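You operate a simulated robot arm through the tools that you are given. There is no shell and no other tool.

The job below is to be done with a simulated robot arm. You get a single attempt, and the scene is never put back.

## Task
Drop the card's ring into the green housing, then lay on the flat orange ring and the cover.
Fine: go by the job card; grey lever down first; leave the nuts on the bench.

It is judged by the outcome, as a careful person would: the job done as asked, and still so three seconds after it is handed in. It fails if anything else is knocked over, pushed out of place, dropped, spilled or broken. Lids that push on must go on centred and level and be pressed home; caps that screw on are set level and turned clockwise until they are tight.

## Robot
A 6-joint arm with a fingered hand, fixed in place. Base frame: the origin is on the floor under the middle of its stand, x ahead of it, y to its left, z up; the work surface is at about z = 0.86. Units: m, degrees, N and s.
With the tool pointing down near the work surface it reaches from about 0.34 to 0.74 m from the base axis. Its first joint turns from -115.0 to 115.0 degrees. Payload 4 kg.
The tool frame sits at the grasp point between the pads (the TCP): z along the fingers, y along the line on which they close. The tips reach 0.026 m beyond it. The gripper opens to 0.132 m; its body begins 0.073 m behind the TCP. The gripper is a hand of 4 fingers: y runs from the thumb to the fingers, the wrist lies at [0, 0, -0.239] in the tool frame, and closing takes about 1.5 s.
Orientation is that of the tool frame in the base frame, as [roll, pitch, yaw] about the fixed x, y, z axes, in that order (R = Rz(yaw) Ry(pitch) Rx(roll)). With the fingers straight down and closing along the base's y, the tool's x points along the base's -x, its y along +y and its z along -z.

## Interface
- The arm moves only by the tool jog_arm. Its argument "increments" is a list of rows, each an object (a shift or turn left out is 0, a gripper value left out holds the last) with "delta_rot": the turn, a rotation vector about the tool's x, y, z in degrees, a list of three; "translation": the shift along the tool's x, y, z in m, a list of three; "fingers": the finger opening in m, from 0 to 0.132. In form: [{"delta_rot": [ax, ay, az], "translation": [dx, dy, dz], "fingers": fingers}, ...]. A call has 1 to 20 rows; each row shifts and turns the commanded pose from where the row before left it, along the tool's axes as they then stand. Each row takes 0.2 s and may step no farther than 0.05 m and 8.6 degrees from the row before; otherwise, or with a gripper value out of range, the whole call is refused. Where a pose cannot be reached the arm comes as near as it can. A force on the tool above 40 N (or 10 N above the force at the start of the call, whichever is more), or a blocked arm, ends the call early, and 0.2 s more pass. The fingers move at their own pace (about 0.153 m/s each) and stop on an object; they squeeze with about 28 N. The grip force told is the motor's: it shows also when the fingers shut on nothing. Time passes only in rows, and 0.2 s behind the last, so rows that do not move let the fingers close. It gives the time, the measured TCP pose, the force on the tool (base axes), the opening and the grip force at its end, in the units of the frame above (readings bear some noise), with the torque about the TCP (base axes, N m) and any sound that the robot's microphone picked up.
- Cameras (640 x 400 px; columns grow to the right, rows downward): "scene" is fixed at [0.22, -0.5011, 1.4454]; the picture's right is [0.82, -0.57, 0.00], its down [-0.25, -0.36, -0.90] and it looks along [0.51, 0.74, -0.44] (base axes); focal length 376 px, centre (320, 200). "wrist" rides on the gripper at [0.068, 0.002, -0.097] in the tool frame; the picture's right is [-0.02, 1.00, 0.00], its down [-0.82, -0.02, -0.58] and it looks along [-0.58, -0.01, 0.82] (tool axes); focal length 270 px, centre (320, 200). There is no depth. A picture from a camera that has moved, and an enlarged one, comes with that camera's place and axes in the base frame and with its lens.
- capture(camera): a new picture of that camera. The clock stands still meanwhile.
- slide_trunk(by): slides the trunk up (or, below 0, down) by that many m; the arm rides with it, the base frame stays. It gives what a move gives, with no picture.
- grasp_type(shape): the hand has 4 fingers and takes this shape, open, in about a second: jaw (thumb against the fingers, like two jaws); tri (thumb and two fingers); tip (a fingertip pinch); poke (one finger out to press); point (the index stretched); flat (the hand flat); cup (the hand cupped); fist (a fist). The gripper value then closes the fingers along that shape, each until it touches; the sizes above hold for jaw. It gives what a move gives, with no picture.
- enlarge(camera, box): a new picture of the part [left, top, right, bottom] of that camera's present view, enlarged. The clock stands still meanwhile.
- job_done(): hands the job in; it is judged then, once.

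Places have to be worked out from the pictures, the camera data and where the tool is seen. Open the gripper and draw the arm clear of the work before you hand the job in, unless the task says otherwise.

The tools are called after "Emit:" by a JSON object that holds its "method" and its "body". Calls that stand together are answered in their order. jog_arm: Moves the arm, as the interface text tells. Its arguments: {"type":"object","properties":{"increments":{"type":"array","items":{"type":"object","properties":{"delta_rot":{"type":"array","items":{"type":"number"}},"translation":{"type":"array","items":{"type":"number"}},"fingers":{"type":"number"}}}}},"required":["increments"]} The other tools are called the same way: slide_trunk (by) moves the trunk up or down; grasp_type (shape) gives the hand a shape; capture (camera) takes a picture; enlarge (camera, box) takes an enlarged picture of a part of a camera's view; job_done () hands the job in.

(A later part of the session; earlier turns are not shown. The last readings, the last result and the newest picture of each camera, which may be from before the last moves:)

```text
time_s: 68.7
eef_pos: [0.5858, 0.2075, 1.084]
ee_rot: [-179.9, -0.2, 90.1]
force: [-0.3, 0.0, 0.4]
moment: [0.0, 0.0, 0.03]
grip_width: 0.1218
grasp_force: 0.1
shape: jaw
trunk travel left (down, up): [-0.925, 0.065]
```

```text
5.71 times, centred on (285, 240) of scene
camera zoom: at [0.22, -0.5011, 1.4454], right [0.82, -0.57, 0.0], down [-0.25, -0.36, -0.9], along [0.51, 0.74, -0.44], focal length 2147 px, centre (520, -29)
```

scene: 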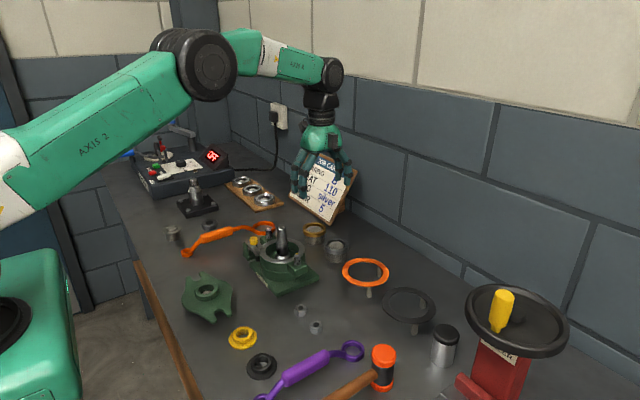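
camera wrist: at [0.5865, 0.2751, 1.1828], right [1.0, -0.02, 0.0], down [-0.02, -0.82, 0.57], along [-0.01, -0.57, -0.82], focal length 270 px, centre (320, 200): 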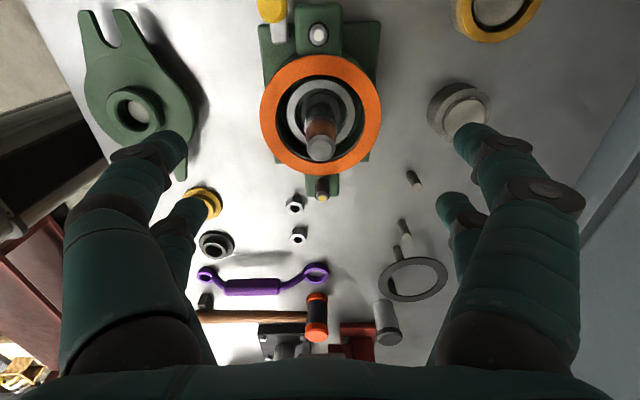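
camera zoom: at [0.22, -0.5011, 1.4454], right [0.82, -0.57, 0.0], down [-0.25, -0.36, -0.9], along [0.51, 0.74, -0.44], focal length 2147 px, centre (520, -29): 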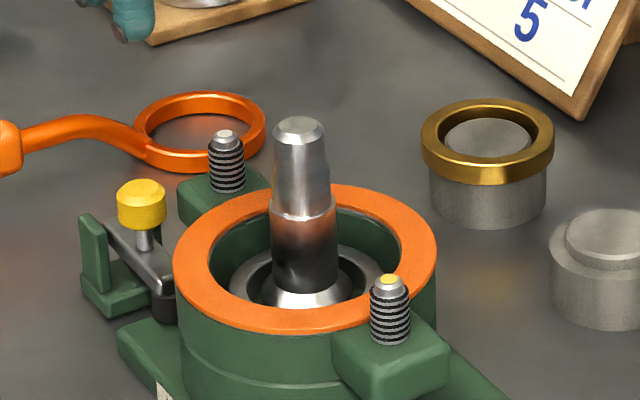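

The orange ring is laid flat and centred on the rim. Now the cover: I move above it (≈(0.385, 0.19)) for a close look at its hub and slots.

Emit:
{"method": "jog_arm", "body": {"increments": [{"translation": [-0.003, -0.0327, 0.002]}, {"translation": [-0.003, -0.0327, 0.002]}, {"translation": [-0.003, -0.0327, 0.002]}, {"translation": [-0.003, -0.0327, 0.002]}, {"translation": [-0.003, -0.0327, 0.002]}, {"translation": [-0.0025, -0.0327, 0.002]}, {}]}}

Emit:
{"method": "capture", "body": {"camera": "wrist"}}

Emit:
{"method": "enlarge", "body": {"camera": "wrist", "box": [210, 0, 430, 220]}}

Emit:
{"method": "enlarge", "body": {"camera": "scene", "box": [170, 255, 250, 335]}}

```text
time_s: 70.2
eef_pos: [0.3892, 0.1881, 1.0725]
ee_rot: [179.9, -0.2, 90.1]
force: [-0.4, -0.5, 0.4]
moment: [0.04, -0.03, 0.02]
grip_width: 0.1217
grasp_force: 0.1
shape: jaw
trunk travel left (down, up): [-0.925, 0.065]
```

```text
taken
camera wrist: at [0.3897, 0.257, 1.1703], right [1.0, -0.02, 0.0], down [-0.02, -0.82, 0.57], along [-0.01, -0.57, -0.82], focal length 270 px, centre (320, 200)
```

wrist: 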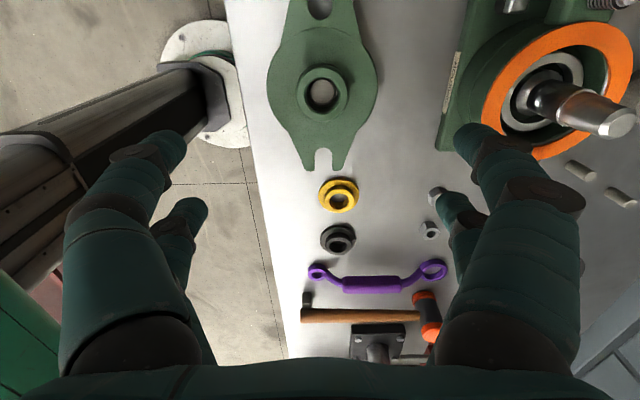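

```text
1.82 times, centred on (320, 110) of wrist
camera zoom: at [0.3897, 0.257, 1.1703], right [1.0, -0.02, 0.0], down [-0.02, -0.82, 0.57], along [-0.01, -0.57, -0.82], focal length 491 px, centre (320, 364)
```

zoom: 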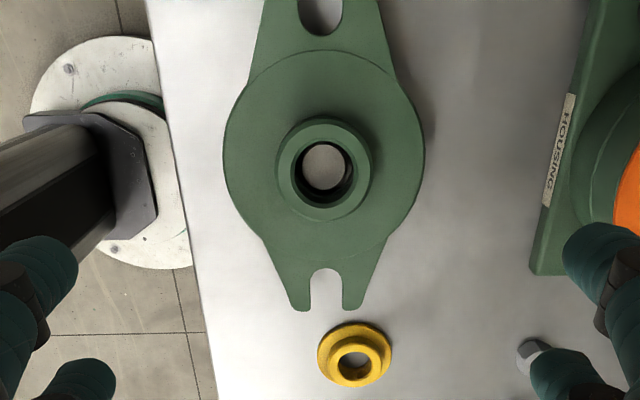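

```text
5.00 times, centred on (210, 295) of scene
camera zoom: at [0.22, -0.5011, 1.4454], right [0.82, -0.57, 0.0], down [-0.25, -0.36, -0.9], along [0.51, 0.74, -0.44], focal length 1878 px, centre (870, -275)
```

zoom: 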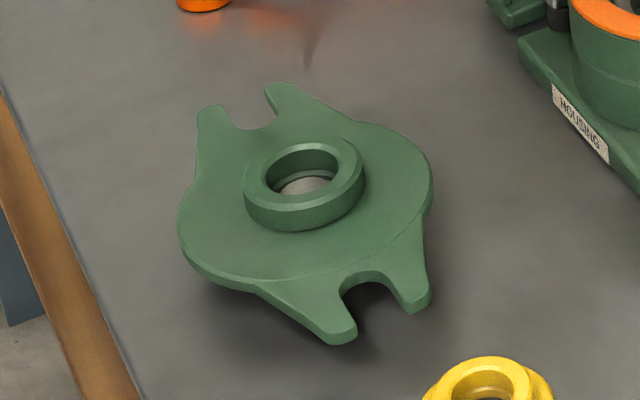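

The cover lies with its slot axis along y, same as the studs, so no turning is needed. Hub centre ≈ (0.391, 0.193), hub top z≈0.894, plate top ≈0.882, hub OD ≈52 mm. I centre on the hub and come down part-way with the fingers at 0.08.

Emit:
{"method": "jog_arm", "body": {"increments": [{"translation": [0.0034, 0.001, 0.03], "fingers": 0.08}, {"translation": [0, 0, 0.036]}, {"translation": [0, 0, 0.036]}, {"translation": [0, 0, 0.03]}, {}]}}

Emit:
{"method": "capture", "body": {"camera": "wrist"}}

Emit:
{"method": "enlarge", "body": {"camera": "scene", "box": [160, 230, 260, 330]}}

```text
time_s: 71.5
eef_pos: [0.3898, 0.1921, 0.9404]
ee_rot: [-180.0, -0.2, 90.1]
force: [0.1, 1.1, 1.1]
moment: [-0.01, -0.01, 0.01]
grip_width: 0.0805
grasp_force: 0.1
shape: jaw
trunk travel left (down, up): [-0.925, 0.065]
```

```text
taken
camera wrist: at [0.3909, 0.261, 1.0381], right [1.0, -0.02, 0.0], down [-0.02, -0.82, 0.57], along [-0.01, -0.57, -0.82], focal length 270 px, centre (320, 200)
```

wrist: 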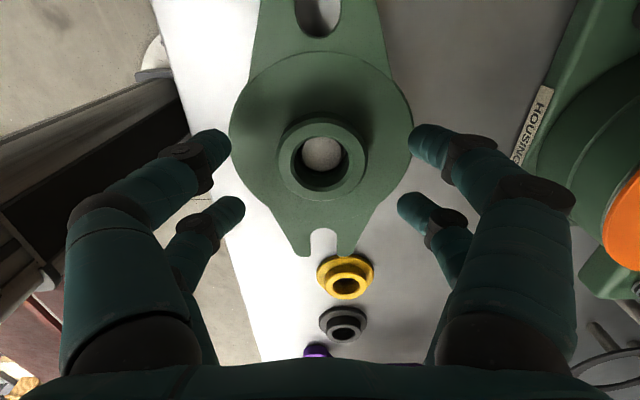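

```text
4.00 times, centred on (210, 280) of scene
camera zoom: at [0.22, -0.5011, 1.4454], right [0.82, -0.57, 0.0], down [-0.25, -0.36, -0.9], along [0.51, 0.74, -0.44], focal length 1503 px, centre (760, -120)
```

zoom: 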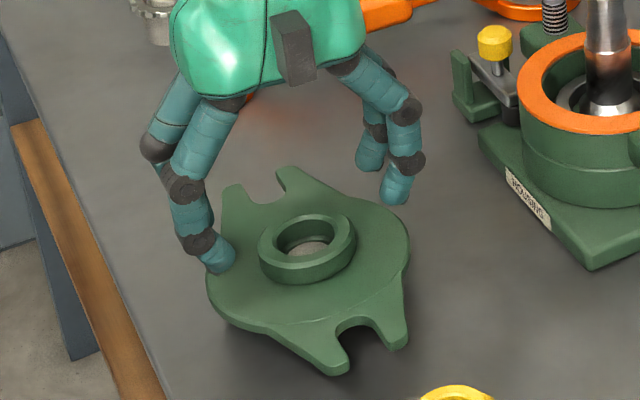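

I zoom in to centre the hub between the finger pairs precisely.

Emit:
{"method": "enlarge", "body": {"camera": "wrist", "box": [240, 90, 400, 240]}}

```text
2.67 times, centred on (320, 165) of wrist
camera zoom: at [0.3909, 0.261, 1.0381], right [1.0, -0.02, 0.0], down [-0.02, -0.82, 0.57], along [-0.01, -0.57, -0.82], focal length 721 px, centre (320, 293)
```

zoom: 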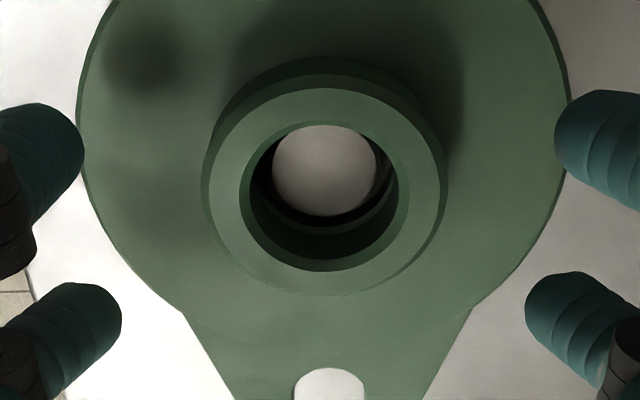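

Depth is uncertain, so I shift 5 mm toward −y, come down a bit further, and compare hub and tips directly at the same depth.

Emit:
{"method": "jog_arm", "body": {"increments": [{"translation": [-0.005, 0, 0.01]}, {"translation": [0, 0, 0.012]}, {}]}}

Emit:
{"method": "capture", "body": {"camera": "wrist"}}

Emit:
{"method": "enlarge", "body": {"camera": "wrist", "box": [220, 80, 420, 260]}}

Emit:
{"method": "enlarge", "body": {"camera": "scene", "box": [170, 240, 250, 320]}}

```text
time_s: 72.2
eef_pos: [0.3905, 0.1878, 0.9176]
ee_rot: [180.0, -0.2, 90.1]
force: [-0.2, -1.0, -0.2]
moment: [0.0, -0.01, 0.01]
grip_width: 0.0807
grasp_force: 0.1
shape: jaw
trunk travel left (down, up): [-0.925, 0.065]
```

```text
taken
camera wrist: at [0.3908, 0.2559, 1.0163], right [1.0, -0.02, 0.0], down [-0.02, -0.82, 0.57], along [-0.01, -0.57, -0.82], focal length 270 px, centre (320, 200)
```

wrist: 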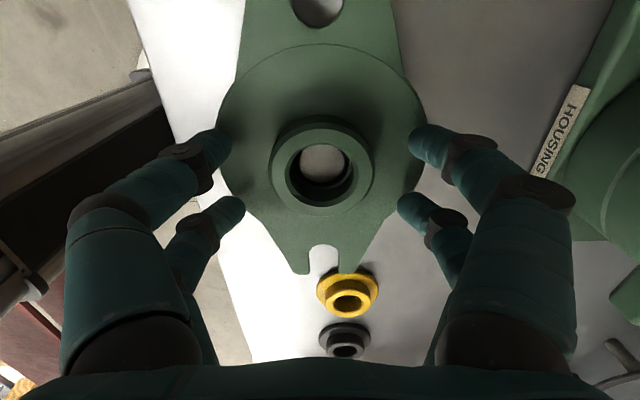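

```text
2.22 times, centred on (320, 170) of wrist
camera zoom: at [0.3908, 0.2559, 1.0163], right [1.0, -0.02, 0.0], down [-0.02, -0.82, 0.57], along [-0.01, -0.57, -0.82], focal length 601 px, centre (320, 267)
```

zoom: 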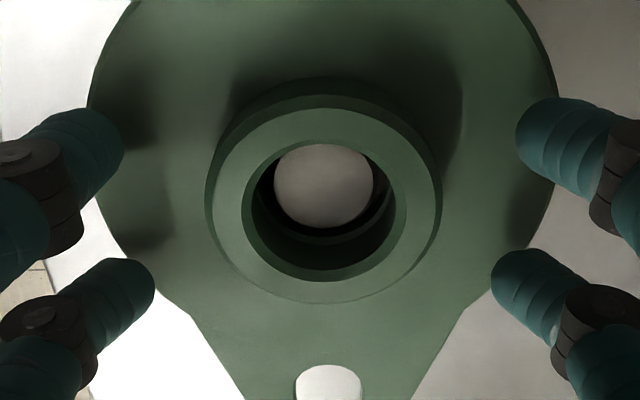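

```text
5.00 times, centred on (210, 280) of scene
camera zoom: at [0.22, -0.5011, 1.4454], right [0.82, -0.57, 0.0], down [-0.25, -0.36, -0.9], along [0.51, 0.74, -0.44], focal length 1878 px, centre (870, -200)
```

zoom: 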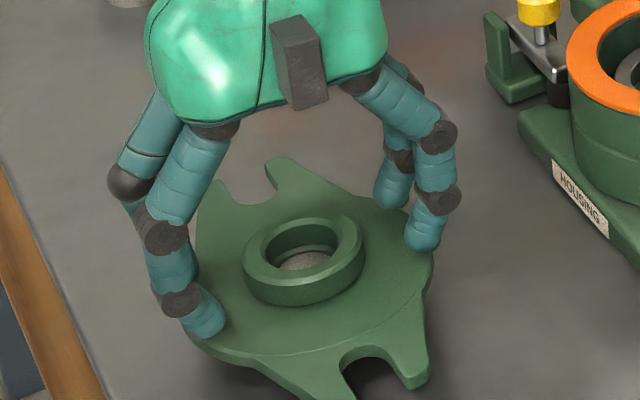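

The hub is centred with the finger pairs to ~1 mm; hub top is about 21 mm below the TCP. I go down in small steps toward the plate, checking the force.

Emit:
{"method": "jog_arm", "body": {"increments": [{"translation": [0, 0.001, 0.003]}, {"translation": [0, 0, 0.002]}, {"translation": [0, 0, 0.001]}, {}]}}

Emit:
{"method": "enlarge", "body": {"camera": "scene", "box": [175, 250, 235, 310]}}

```text
time_s: 73.2
eef_pos: [0.3896, 0.1868, 0.9133]
ee_rot: [179.9, -0.3, 90.1]
force: [0.2, 0.2, 37.2]
moment: [-0.28, -0.02, -0.01]
grip_width: 0.0789
grasp_force: 0.1
shape: jaw
trunk travel left (down, up): [-0.925, 0.065]
```

```text
6.67 times, centred on (205, 280) of scene
camera zoom: at [0.22, -0.5011, 1.4454], right [0.82, -0.57, 0.0], down [-0.25, -0.36, -0.9], along [0.51, 0.74, -0.44], focal length 2505 px, centre (1087, -333)
```

zoom: 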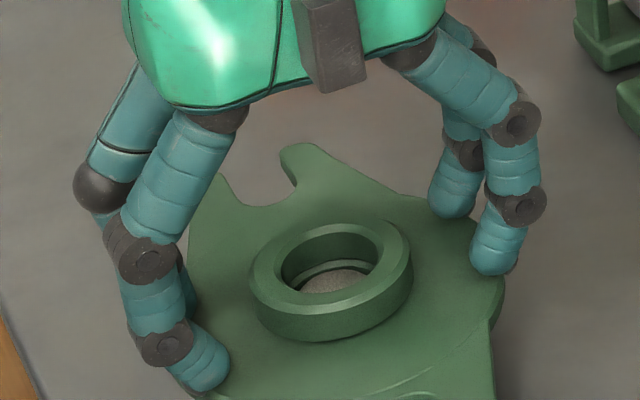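

The tips rest on the plate (37 N), so the plate top is at z≈0.887. I rise 2.5 mm to unload and then close slowly onto the hub.

Emit:
{"method": "jog_arm", "body": {"increments": [{"translation": [0, 0, -0.0025]}, {"fingers": 0.07}, {"fingers": 0.06}, {"fingers": 0.052}, {"fingers": 0.046}, {}]}}

Emit:
{"method": "enlarge", "body": {"camera": "scene", "box": [175, 250, 235, 310]}}

Emit:
{"method": "enlarge", "body": {"camera": "wrist", "box": [220, 80, 420, 260]}}

```text
time_s: 74.7
eef_pos: [0.3907, 0.1878, 0.9138]
ee_rot: [179.9, -0.2, 90.2]
force: [0.4, -0.7, 8.2]
moment: [-0.06, -0.06, -0.01]
grip_width: 0.0442
grasp_force: 0.0
shape: jaw
trunk travel left (down, up): [-0.925, 0.065]
```

```text
6.67 times, centred on (205, 280) of scene
camera zoom: at [0.22, -0.5011, 1.4454], right [0.82, -0.57, 0.0], down [-0.25, -0.36, -0.9], along [0.51, 0.74, -0.44], focal length 2505 px, centre (1087, -333)
```

zoom: 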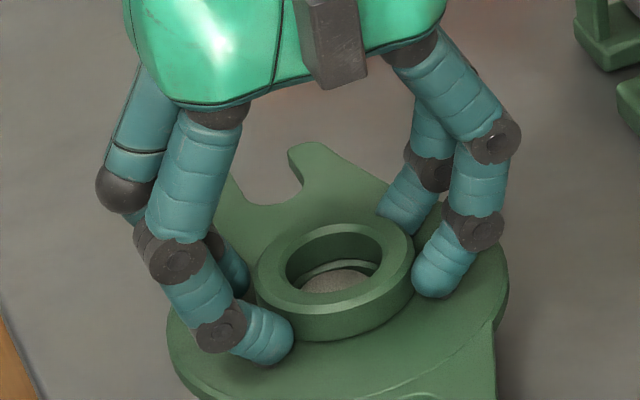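

```text
2.22 times, centred on (320, 170) of wrist
camera zoom: at [0.3915, 0.2562, 1.0127], right [1.0, -0.02, 0.0], down [-0.02, -0.82, 0.57], along [-0.01, -0.57, -0.82], focal length 601 px, centre (320, 267)
```

zoom: 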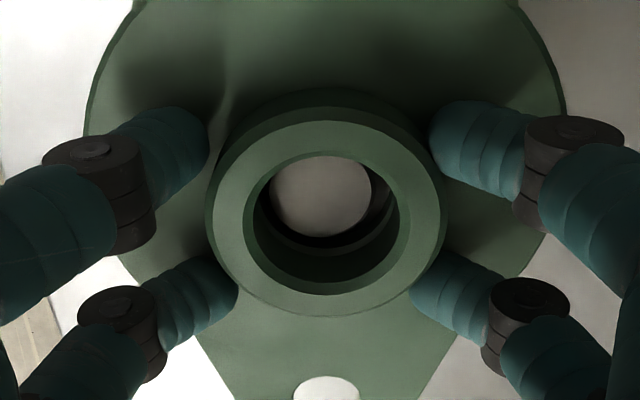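

Tips nearly touch the hub, with 8 N on the plate. I raise 1 mm and close the rest of the way.

Emit:
{"method": "jog_arm", "body": {"increments": [{"translation": [0, 0, -0.001]}, {"fingers": 0.042}, {"fingers": 0.039}, {"fingers": 0.036}, {}]}}

Emit:
{"method": "enlarge", "body": {"camera": "scene", "box": [175, 250, 235, 310]}}

Emit:
{"method": "enlarge", "body": {"camera": "wrist", "box": [220, 80, 420, 260]}}

```text
time_s: 75.8
eef_pos: [0.3909, 0.1882, 0.9152]
ee_rot: [-179.9, -0.2, 90.2]
force: [-0.5, -0.3, -4.3]
moment: [0.05, 0.02, 0.03]
grip_width: 0.0324
grasp_force: 27.5
shape: jaw
trunk travel left (down, up): [-0.925, 0.065]
```

```text
6.67 times, centred on (205, 280) of scene
camera zoom: at [0.22, -0.5011, 1.4454], right [0.82, -0.57, 0.0], down [-0.25, -0.36, -0.9], along [0.51, 0.74, -0.44], focal length 2505 px, centre (1087, -333)
```

zoom: 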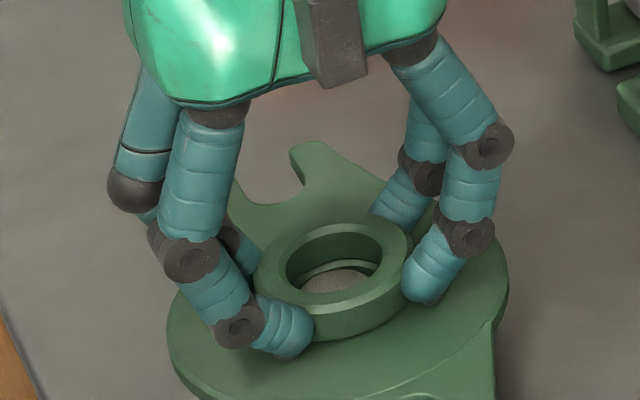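

```text
2.22 times, centred on (320, 170) of wrist
camera zoom: at [0.3915, 0.2559, 1.0131], right [1.0, -0.02, 0.0], down [-0.02, -0.82, 0.58], along [-0.01, -0.57, -0.82], focal length 601 px, centre (320, 267)
```

zoom: 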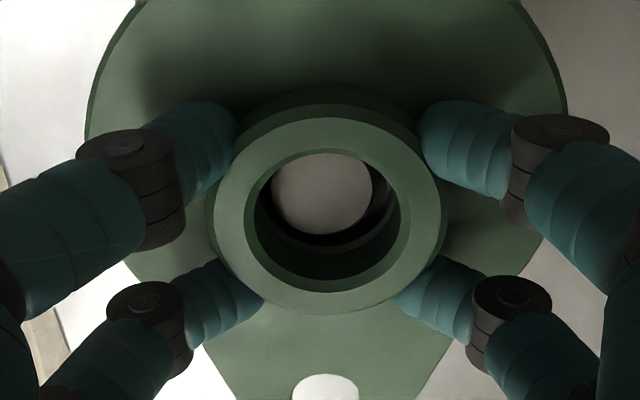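

The hub is gripped by all four fingers (0.032, 27.5 N). I lift slowly by 2 cm and check that the cover hangs level.

Emit:
{"method": "jog_arm", "body": {"increments": [{"translation": [0, 0, -0.004]}, {"translation": [0, 0, -0.006]}, {"translation": [0, 0, -0.01]}, {}]}}

Emit:
{"method": "enlarge", "body": {"camera": "scene", "box": [160, 230, 260, 330]}}

Emit:
{"method": "capture", "body": {"camera": "wrist"}}

```text
time_s: 76.8
eef_pos: [0.3904, 0.1867, 0.9355]
ee_rot: [-179.9, -0.2, 90.1]
force: [0.8, 0.2, -7.4]
moment: [-0.04, 0.06, -0.01]
grip_width: 0.032
grasp_force: 28.3
shape: jaw
trunk travel left (down, up): [-0.925, 0.065]
```

```text
4.00 times, centred on (210, 280) of scene
camera zoom: at [0.22, -0.5011, 1.4454], right [0.82, -0.57, 0.0], down [-0.25, -0.36, -0.9], along [0.51, 0.74, -0.44], focal length 1503 px, centre (760, -120)
```

zoom: 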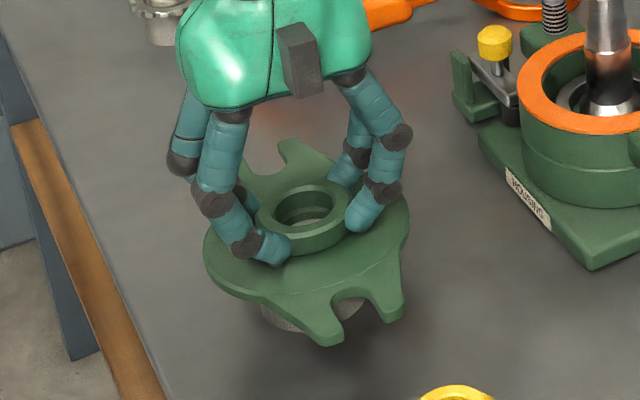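

```text
taken
camera wrist: at [0.3918, 0.2561, 1.0331], right [1.0, -0.02, 0.0], down [-0.02, -0.82, 0.58], along [-0.01, -0.57, -0.82], focal length 270 px, centre (320, 200)
```

wrist: 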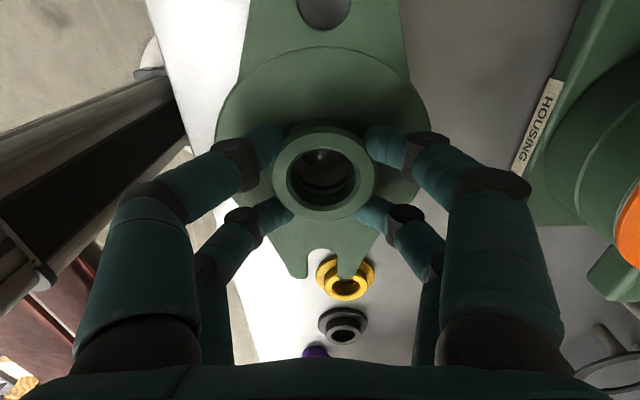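

The cover is off its little stand (which stayed in place) and held; weight ≈7 N. I lift it higher, above the shaft height, and check levelness before carrying.

Emit:
{"method": "jog_arm", "body": {"increments": [{"translation": [0, 0, -0.02]}, {"translation": [0, 0, -0.03]}, {"translation": [0, 0, -0.03]}, {"translation": [0, 0, -0.03]}, {"translation": [0, 0, -0.03]}, {}]}}

Emit:
{"method": "enlarge", "body": {"camera": "scene", "box": [150, 170, 270, 310]}}

Emit:
{"method": "enlarge", "body": {"camera": "wrist", "box": [180, 0, 470, 290]}}

```text
time_s: 78.2
eef_pos: [0.39, 0.1888, 1.0744]
ee_rot: [-179.9, -0.2, 90.1]
force: [0.3, -0.4, -7.3]
moment: [-0.02, 0.04, -0.01]
grip_width: 0.0318
grasp_force: 27.6
shape: jaw
trunk travel left (down, up): [-0.925, 0.065]
```

```text
2.86 times, centred on (210, 240) of scene
camera zoom: at [0.22, -0.5011, 1.4454], right [0.82, -0.57, 0.0], down [-0.25, -0.36, -0.9], along [0.51, 0.74, -0.44], focal length 1073 px, centre (634, 86)
```

zoom: 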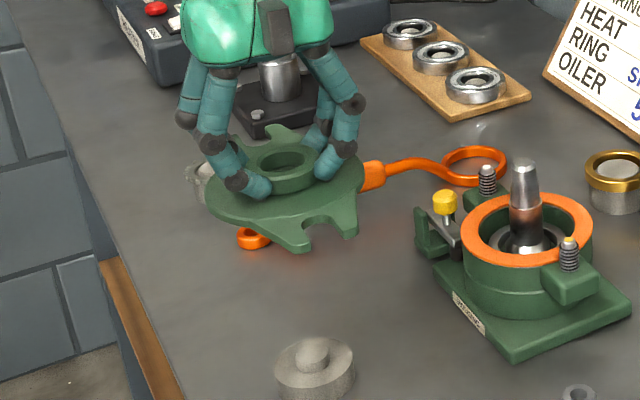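

```text
1.38 times, centred on (325, 145) of wrist
camera zoom: at [0.392, 0.2567, 1.1731], right [1.0, -0.02, 0.0], down [-0.02, -0.82, 0.58], along [-0.01, -0.58, -0.82], focal length 373 px, centre (313, 276)
```

zoom: 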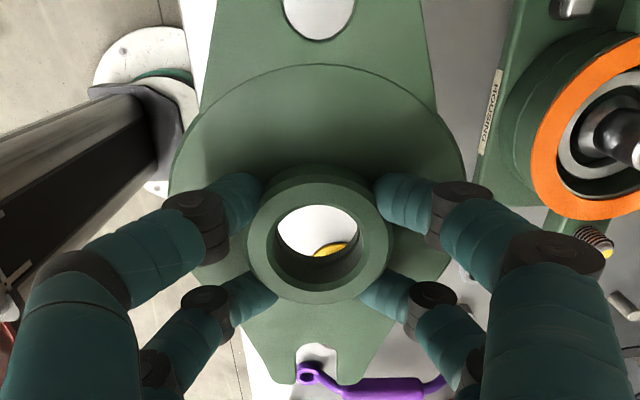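

I zoom on the cover in the scene view to judge its tilt.

Emit:
{"method": "enlarge", "body": {"camera": "scene", "box": [175, 205, 250, 265]}}

```text
6.67 times, centred on (212, 235) of scene
camera zoom: at [0.22, -0.5011, 1.4454], right [0.82, -0.57, 0.0], down [-0.25, -0.36, -0.9], along [0.51, 0.74, -0.44], focal length 2505 px, centre (1037, -33)
```

zoom: 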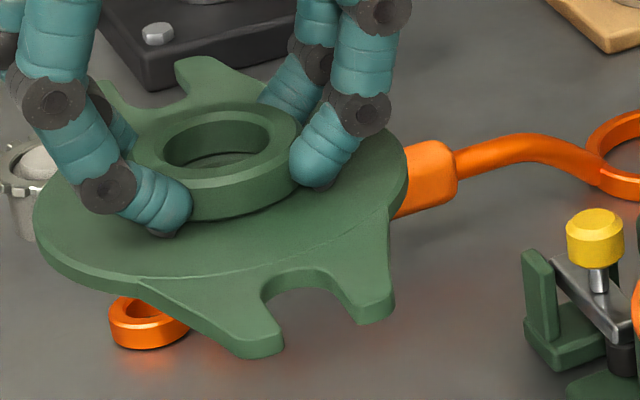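

The cover hangs level (its ellipse matches a level plate). I carry it over the housing at this height.

Emit:
{"method": "jog_arm", "body": {"increments": [{"translation": [0, 0.025, 0]}, {"translation": [0, 0.033, 0]}, {"translation": [0, 0.034, 0]}, {"translation": [0, 0.034, 0]}, {"translation": [0, 0.034, 0]}, {"translation": [0, 0.034, 0]}, {}, {}]}}

Emit:
{"method": "capture", "body": {"camera": "wrist"}}

Emit:
{"method": "enlarge", "body": {"camera": "wrist", "box": [220, 60, 420, 260]}}

Emit:
{"method": "enlarge", "body": {"camera": "scene", "box": [230, 150, 350, 290]}}

```text
time_s: 80.0
eef_pos: [0.5856, 0.1879, 1.074]
ee_rot: [-179.9, -0.2, 90.1]
force: [0.0, -0.8, -8.0]
moment: [0.0, 0.04, 0.01]
grip_width: 0.0317
grasp_force: 28.1
shape: jaw
trunk travel left (down, up): [-0.925, 0.065]
```

```text
taken
camera wrist: at [0.5864, 0.2557, 1.172], right [1.0, -0.02, 0.0], down [-0.02, -0.82, 0.57], along [-0.01, -0.57, -0.82], focal length 270 px, centre (320, 200)
```

wrist: 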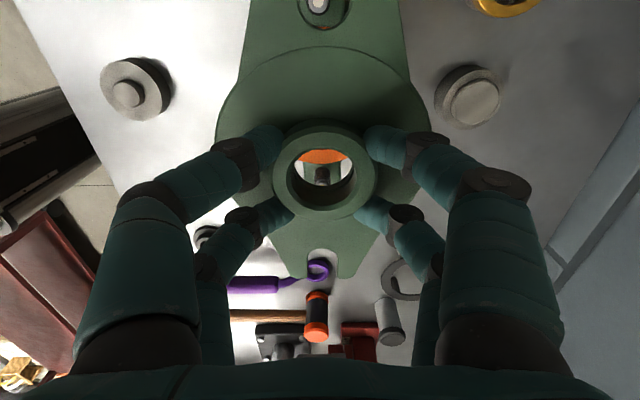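

```text
2.00 times, centred on (320, 160) of wrist
camera zoom: at [0.5864, 0.2557, 1.172], right [1.0, -0.02, 0.0], down [-0.02, -0.82, 0.57], along [-0.01, -0.57, -0.82], focal length 541 px, centre (320, 280)
```

zoom: 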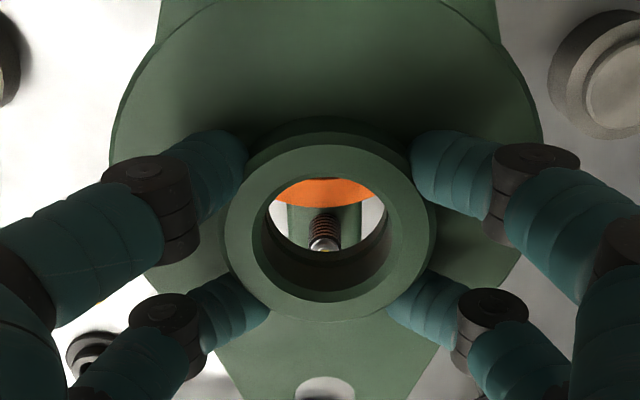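

```text
2.86 times, centred on (290, 220) of scene
camera zoom: at [0.22, -0.5011, 1.4454], right [0.82, -0.57, 0.0], down [-0.25, -0.36, -0.9], along [0.51, 0.74, -0.44], focal length 1073 px, centre (406, 143)
```

zoom: 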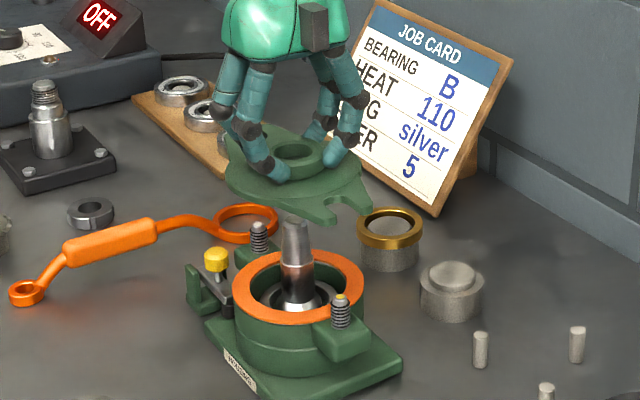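

I zoom in the scene view to measure the hub centre against the vertical line through the shaft, and the slot/stud relation in the wrist view.

Emit:
{"method": "enlarge", "body": {"camera": "scene", "box": [275, 180, 335, 230]}}

Emit:
{"method": "enlarge", "body": {"camera": "wrist", "box": [260, 0, 380, 60]}}

Emit:
{"method": "enlarge", "body": {"camera": "scene", "box": [275, 205, 335, 255]}}

```text
8.00 times, centred on (305, 205) of scene
camera zoom: at [0.22, -0.5011, 1.4454], right [0.82, -0.57, 0.0], down [-0.25, -0.36, -0.9], along [0.51, 0.74, -0.44], focal length 3006 px, centre (440, 160)
```

zoom: 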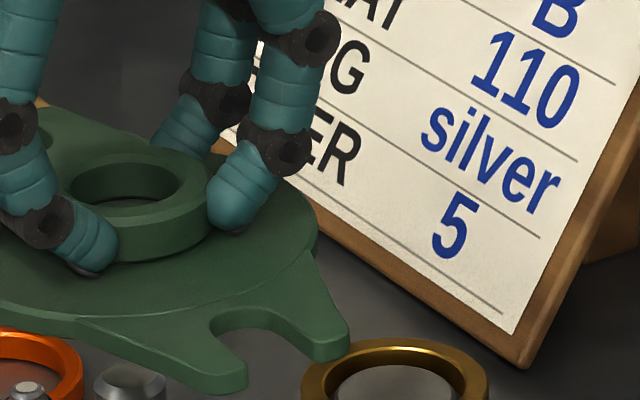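

```text
5.33 times, centred on (320, 30) of wrist
camera zoom: at [0.5864, 0.2557, 1.172], right [1.0, -0.02, 0.0], down [-0.02, -0.82, 0.57], along [-0.01, -0.57, -0.82], focal length 1442 px, centre (320, 1107)
```

zoom: 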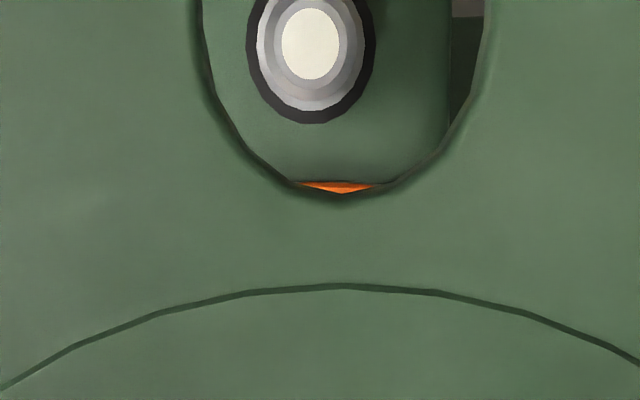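

```text
8.00 times, centred on (305, 230) of scene
camera zoom: at [0.22, -0.5011, 1.4454], right [0.82, -0.57, 0.0], down [-0.25, -0.36, -0.9], along [0.51, 0.74, -0.44], focal length 3006 px, centre (440, -40)
```

zoom: 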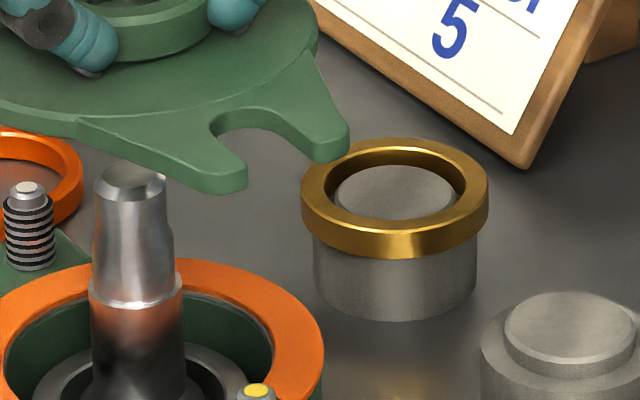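

Wrist view: cover is ~1 mm too far +x and turned ~1.2°; scene view: ~1 mm too far −y. I correct these and lower to just above the shaft top.

Emit:
{"method": "jog_arm", "body": {"increments": [{"translation": [0.001, -0.001, 0], "delta_rot": [0, 0, -1.2]}, {}, {"translation": [0, 0, 0.015]}, {"translation": [0, 0, 0.015]}, {}]}}

Emit:
{"method": "enlarge", "body": {"camera": "scene", "box": [275, 190, 335, 240]}}

Emit:
{"method": "enlarge", "body": {"camera": "wrist", "box": [220, 60, 420, 260]}}

Emit:
{"method": "enlarge", "body": {"camera": "wrist", "box": [260, 0, 380, 60]}}

```text
time_s: 81.2
eef_pos: [0.5839, 0.1881, 1.0443]
ee_rot: [180.0, -0.3, 91.4]
force: [0.6, -0.6, -6.9]
moment: [-0.02, 0.02, -0.04]
grip_width: 0.032
grasp_force: 28.3
shape: jaw
trunk travel left (down, up): [-0.925, 0.065]
```

```text
8.00 times, centred on (305, 215) of scene
camera zoom: at [0.22, -0.5011, 1.4454], right [0.82, -0.57, 0.0], down [-0.25, -0.36, -0.9], along [0.51, 0.74, -0.44], focal length 3006 px, centre (440, 80)
```

zoom: 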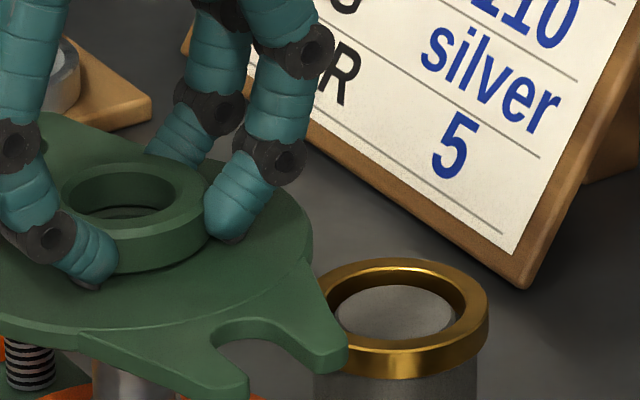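

```text
2.00 times, centred on (320, 160) of wrist
camera zoom: at [0.5834, 0.257, 1.1424], right [1.0, 0.0, 0.0], down [0.0, -0.82, 0.57], along [0.0, -0.57, -0.82], focal length 541 px, centre (320, 280)
```

zoom: 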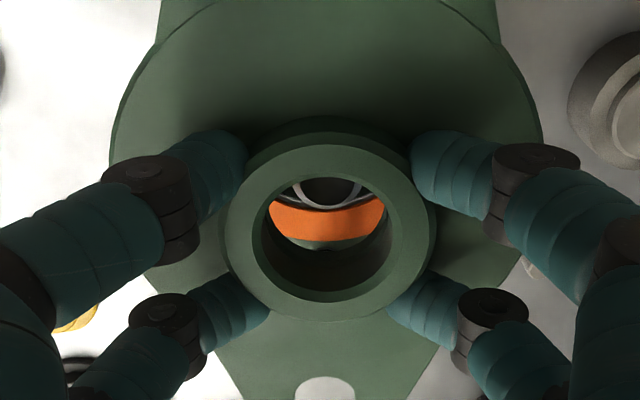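

```text
5.33 times, centred on (320, 30) of wrist
camera zoom: at [0.5834, 0.257, 1.1424], right [1.0, 0.0, 0.0], down [0.0, -0.82, 0.57], along [0.0, -0.57, -0.82], focal length 1442 px, centre (320, 1107)
```

zoom: 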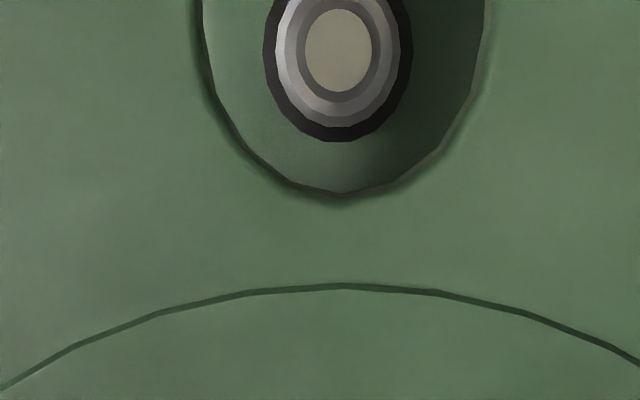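

x and yaw now line up (stud centred in the slot). The shaft end is tapered, so I lower gently in small steps over it, watching side forces.

Emit:
{"method": "jog_arm", "body": {"increments": [{"translation": [0, 0, 0.006]}, {"translation": [0, 0, 0.006]}, {"translation": [0, 0, 0.006]}, {}]}}

Emit:
{"method": "enlarge", "body": {"camera": "scene", "box": [265, 195, 325, 245]}}

Emit:
{"method": "enlarge", "body": {"camera": "wrist", "box": [220, 60, 420, 260]}}

```text
time_s: 82.2
eef_pos: [0.5842, 0.1895, 1.026]
ee_rot: [-179.9, -0.2, 91.3]
force: [0.7, -1.1, -8.0]
moment: [0.0, 0.04, 0.02]
grip_width: 0.0319
grasp_force: 27.8
shape: jaw
trunk travel left (down, up): [-0.925, 0.065]
```

```text
8.00 times, centred on (295, 220) of scene
camera zoom: at [0.22, -0.5011, 1.4454], right [0.82, -0.57, 0.0], down [-0.25, -0.36, -0.9], along [0.51, 0.74, -0.44], focal length 3006 px, centre (520, 40)
```

zoom: 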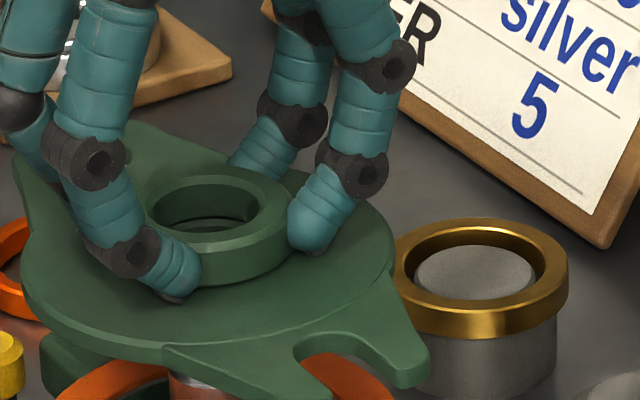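

```text
2.00 times, centred on (320, 160) of wrist
camera zoom: at [0.5837, 0.2569, 1.1246], right [1.0, 0.0, 0.0], down [0.0, -0.82, 0.57], along [0.0, -0.57, -0.82], focal length 541 px, centre (320, 280)
```

zoom: 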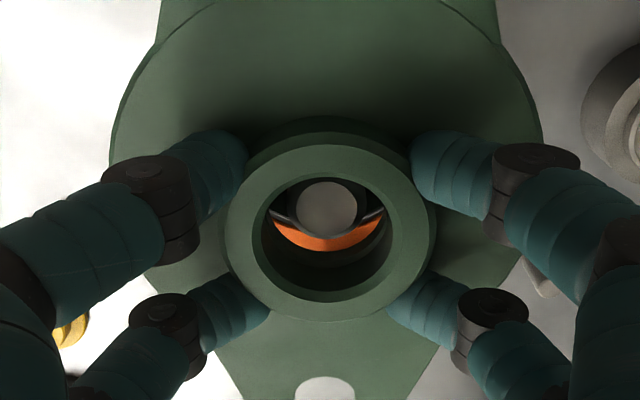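

The shaft end shows centred in the hub hole and no side force. I continue down.

Emit:
{"method": "jog_arm", "body": {"increments": [{"translation": [0.0005, 0, 0.006]}, {"translation": [0, 0, 0.006]}, {"translation": [0, 0, 0.006]}, {}]}}

Emit:
{"method": "enlarge", "body": {"camera": "scene", "box": [255, 200, 325, 260]}}

Emit:
{"method": "enlarge", "body": {"camera": "wrist", "box": [220, 60, 420, 260]}}

```text
time_s: 83.2
eef_pos: [0.5834, 0.1892, 1.0091]
ee_rot: [180.0, -0.2, 91.3]
force: [-0.8, -0.5, -6.3]
moment: [-0.01, -0.01, 0.0]
grip_width: 0.0319
grasp_force: 28.5
shape: jaw
trunk travel left (down, up): [-0.925, 0.065]
```

```text
6.67 times, centred on (290, 230) of scene
camera zoom: at [0.22, -0.5011, 1.4454], right [0.82, -0.57, 0.0], down [-0.25, -0.36, -0.9], along [0.51, 0.74, -0.44], focal length 2505 px, centre (520, 0)
```

zoom: 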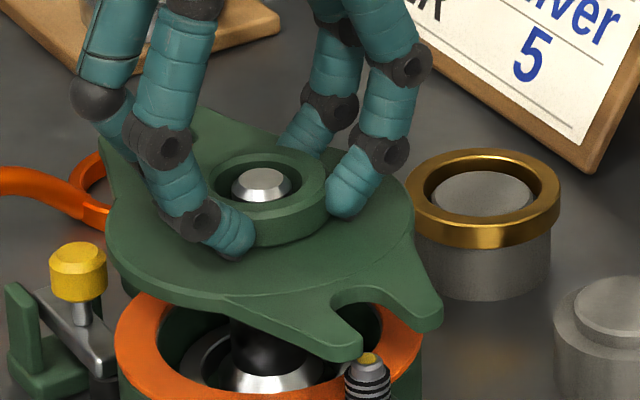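

```text
2.00 times, centred on (320, 160) of wrist
camera zoom: at [0.5834, 0.2579, 1.1074], right [1.0, 0.0, 0.0], down [0.0, -0.82, 0.57], along [0.0, -0.57, -0.82], focal length 541 px, centre (320, 280)
```

zoom: 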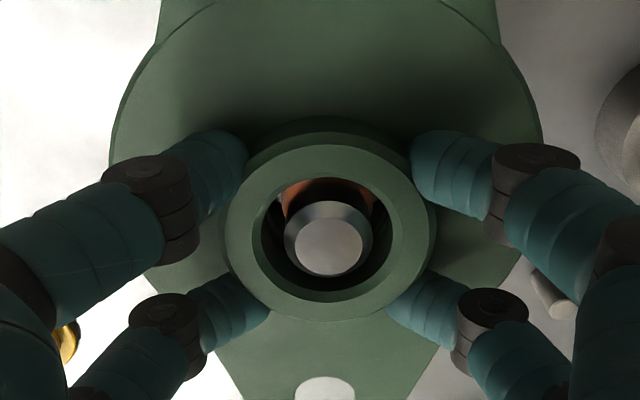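

Excellent: the shaft end is centred in the hub hole in both views. I continue down toward the stud tops.

Emit:
{"method": "jog_arm", "body": {"increments": [{"translation": [0, 0, 0.006]}, {"translation": [0, 0, 0.005]}, {"translation": [0, 0, 0.005]}, {}]}}

Emit:
{"method": "enlarge", "body": {"camera": "scene", "box": [250, 205, 320, 275]}}

Emit:
{"method": "enlarge", "body": {"camera": "wrist", "box": [220, 0, 420, 200]}}

```text
time_s: 84.2
eef_pos: [0.5839, 0.1893, 0.9933]
ee_rot: [-179.9, -0.2, 91.4]
force: [0.9, -0.9, -8.2]
moment: [-0.05, 0.0, -0.01]
grip_width: 0.0316
grasp_force: 28.0
shape: jaw
trunk travel left (down, up): [-0.925, 0.065]
```

```text
5.71 times, centred on (285, 240) of scene
camera zoom: at [0.22, -0.5011, 1.4454], right [0.82, -0.57, 0.0], down [-0.25, -0.36, -0.9], along [0.51, 0.74, -0.44], focal length 2147 px, centre (520, -29)
```

zoom: 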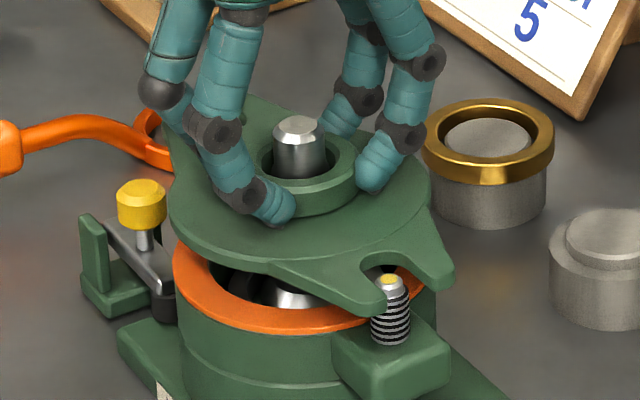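

```text
2.00 times, centred on (320, 100) of wrist
camera zoom: at [0.5835, 0.2575, 1.0912], right [1.0, 0.0, 0.0], down [0.0, -0.82, 0.57], along [0.0, -0.57, -0.82], focal length 541 px, centre (320, 400)
```

zoom: 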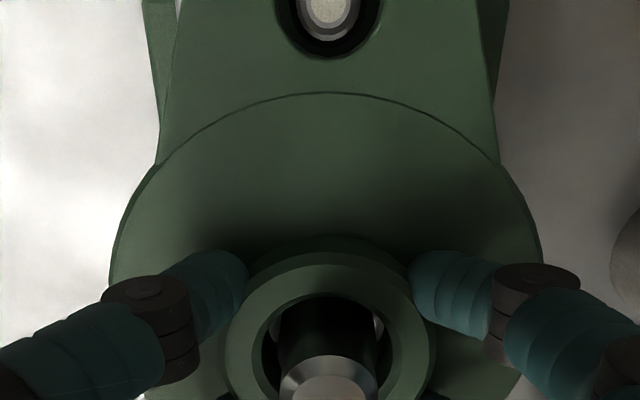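

The studs are entering the slots. The cover's +y ear will come close to the lever's yellow knob, so I check that clearance closely.

Emit:
{"method": "enlarge", "body": {"camera": "scene", "box": [245, 210, 295, 255]}}

Emit:
{"method": "enlarge", "body": {"camera": "wrist", "box": [240, 0, 400, 60]}}

```text
8.89 times, centred on (270, 232) of scene
camera zoom: at [0.22, -0.5011, 1.4454], right [0.82, -0.57, 0.0], down [-0.25, -0.36, -0.9], along [0.51, 0.74, -0.44], focal length 3340 px, centre (764, -89)
```

zoom: 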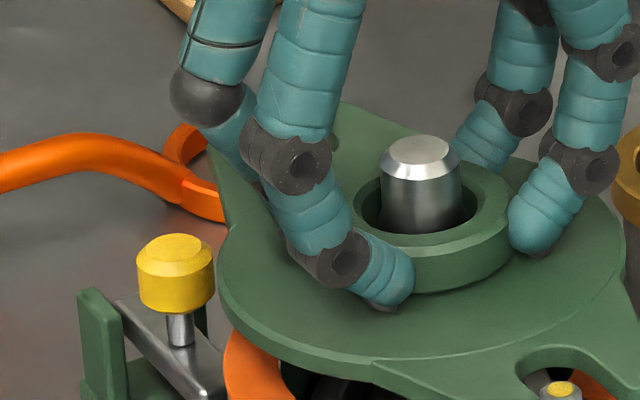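

```text
4.00 times, centred on (320, 30) of wrist
camera zoom: at [0.5835, 0.2575, 1.0912], right [1.0, 0.0, 0.0], down [0.0, -0.82, 0.57], along [0.0, -0.57, -0.82], focal length 1081 px, centre (320, 880)
```

zoom: 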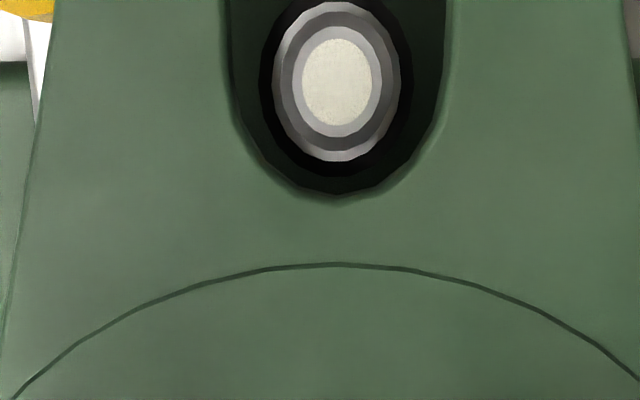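

The ear clears the knob by about 5 mm. I continue down in small steps toward seating.

Emit:
{"method": "jog_arm", "body": {"increments": [{"translation": [0, 0, 0.005]}, {"translation": [0, 0, 0.005]}, {"translation": [0, 0, 0.004]}, {}]}}

Emit:
{"method": "enlarge", "body": {"camera": "scene", "box": [250, 205, 320, 275]}}

Emit:
{"method": "enlarge", "body": {"camera": "wrist", "box": [220, 0, 420, 240]}}

```text
time_s: 85.2
eef_pos: [0.5836, 0.189, 0.9787]
ee_rot: [-180.0, -0.2, 91.3]
force: [0.2, 1.1, -7.5]
moment: [-0.04, 0.02, -0.01]
grip_width: 0.0321
grasp_force: 28.3
shape: jaw
trunk travel left (down, up): [-0.925, 0.065]
```

```text
5.71 times, centred on (285, 240) of scene
camera zoom: at [0.22, -0.5011, 1.4454], right [0.82, -0.57, 0.0], down [-0.25, -0.36, -0.9], along [0.51, 0.74, -0.44], focal length 2147 px, centre (520, -29)
```

zoom: 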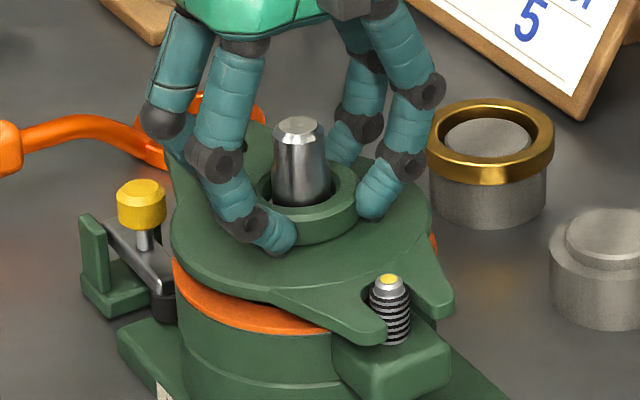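

```text
1.67 times, centred on (320, 120) of wrist
camera zoom: at [0.5836, 0.2581, 1.0772], right [1.0, 0.0, 0.0], down [0.0, -0.82, 0.57], along [0.0, -0.57, -0.82], focal length 450 px, centre (320, 333)
```

zoom: 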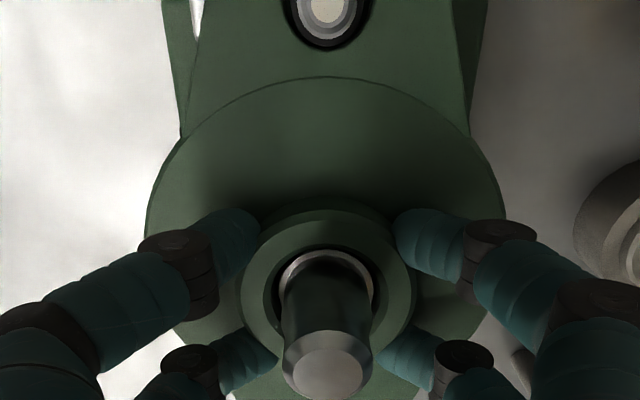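

Slots are over both studs and the plate is a few mm above the orange ring. I keep lowering in 2 mm steps until it seats.

Emit:
{"method": "jog_arm", "body": {"increments": [{"translation": [0, 0, 0.002]}, {"translation": [0, 0, 0.002]}, {"translation": [0, 0, 0.002]}, {"translation": [0, 0, 0.002]}, {}]}}

Emit:
{"method": "enlarge", "body": {"camera": "scene", "box": [250, 205, 320, 275]}}

```text
time_s: 86.5
eef_pos: [0.5845, 0.1894, 0.9707]
ee_rot: [180.0, -0.2, 91.4]
force: [-1.0, 0.2, -7.4]
moment: [-0.04, -0.01, -0.02]
grip_width: 0.0317
grasp_force: 27.9
shape: jaw
trunk travel left (down, up): [-0.925, 0.065]
```

```text
5.71 times, centred on (285, 240) of scene
camera zoom: at [0.22, -0.5011, 1.4454], right [0.82, -0.57, 0.0], down [-0.25, -0.36, -0.9], along [0.51, 0.74, -0.44], focal length 2147 px, centre (520, -29)
```

zoom: 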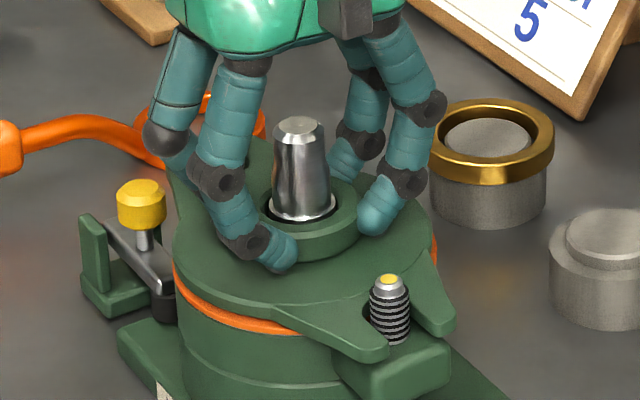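

Still carrying the full weight; just above the ring. I continue with finer steps.

Emit:
{"method": "jog_arm", "body": {"increments": [{"translation": [0, 0, 0.0015]}, {"translation": [0, 0, 0.0015]}, {"translation": [0, 0, 0.0015]}, {}]}}

Emit:
{"method": "enlarge", "body": {"camera": "scene", "box": [250, 205, 320, 275]}}

```text
time_s: 87.5
eef_pos: [0.5836, 0.1888, 0.9701]
ee_rot: [179.7, -0.3, 91.2]
force: [0.5, -0.3, 17.5]
moment: [0.09, 0.11, 0.01]
grip_width: 0.0321
grasp_force: 28.3
shape: jaw
trunk travel left (down, up): [-0.925, 0.065]
```

```text
5.71 times, centred on (285, 240) of scene
camera zoom: at [0.22, -0.5011, 1.4454], right [0.82, -0.57, 0.0], down [-0.25, -0.36, -0.9], along [0.51, 0.74, -0.44], focal length 2147 px, centre (520, -29)
```

zoom: 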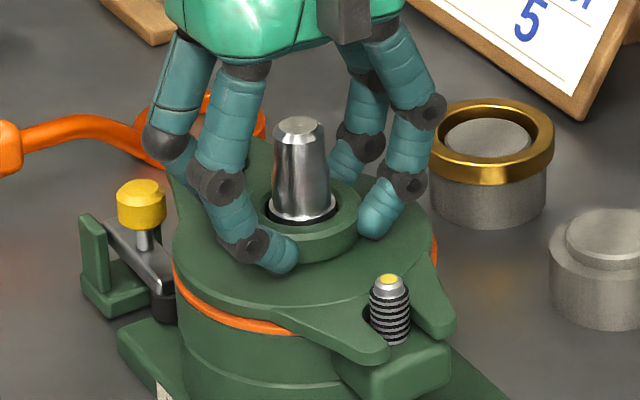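

Contact at TCP z≈0.970 (+17.5 N). I zoom to see whether the plate is fully down on the orange ring.

Emit:
{"method": "enlarge", "body": {"camera": "scene", "box": [265, 240, 310, 275]}}

Emit:
{"method": "enlarge", "body": {"camera": "scene", "box": [275, 215, 320, 250]}}

Emit:
{"method": "enlarge", "body": {"camera": "wrist", "box": [260, 100, 380, 220]}}

```text
11.43 times, centred on (288, 258) of scene
camera zoom: at [0.22, -0.5011, 1.4454], right [0.82, -0.57, 0.0], down [-0.25, -0.36, -0.9], along [0.51, 0.74, -0.44], focal length 4294 px, centre (691, -457)
```

zoom: 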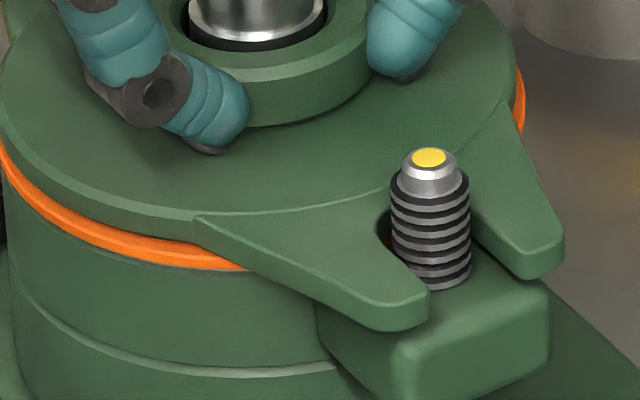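

```text
11.43 times, centred on (298, 232) of scene
camera zoom: at [0.22, -0.5011, 1.4454], right [0.82, -0.57, 0.0], down [-0.25, -0.36, -0.9], along [0.51, 0.74, -0.44], focal length 4294 px, centre (577, -171)
```

zoom: 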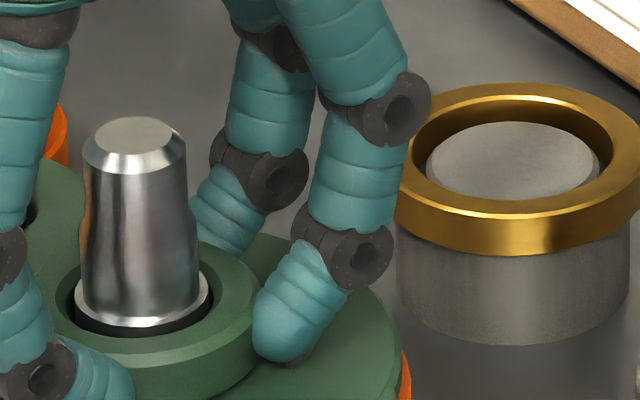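

```text
3.33 times, centred on (320, 160) of wrist
camera zoom: at [0.583, 0.2575, 1.0677], right [1.0, 0.0, 0.0], down [-0.01, -0.82, 0.57], along [0.0, -0.57, -0.82], focal length 901 px, centre (320, 333)
```

zoom: 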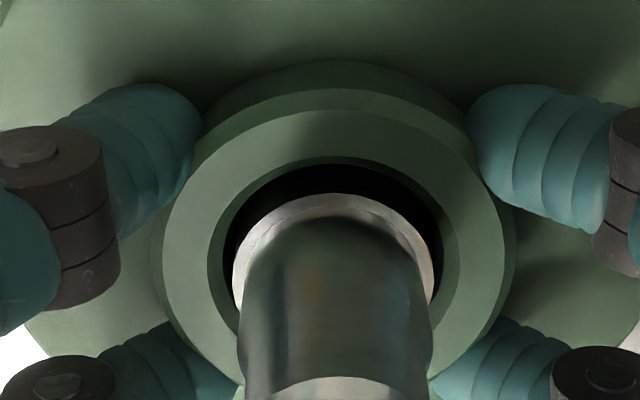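

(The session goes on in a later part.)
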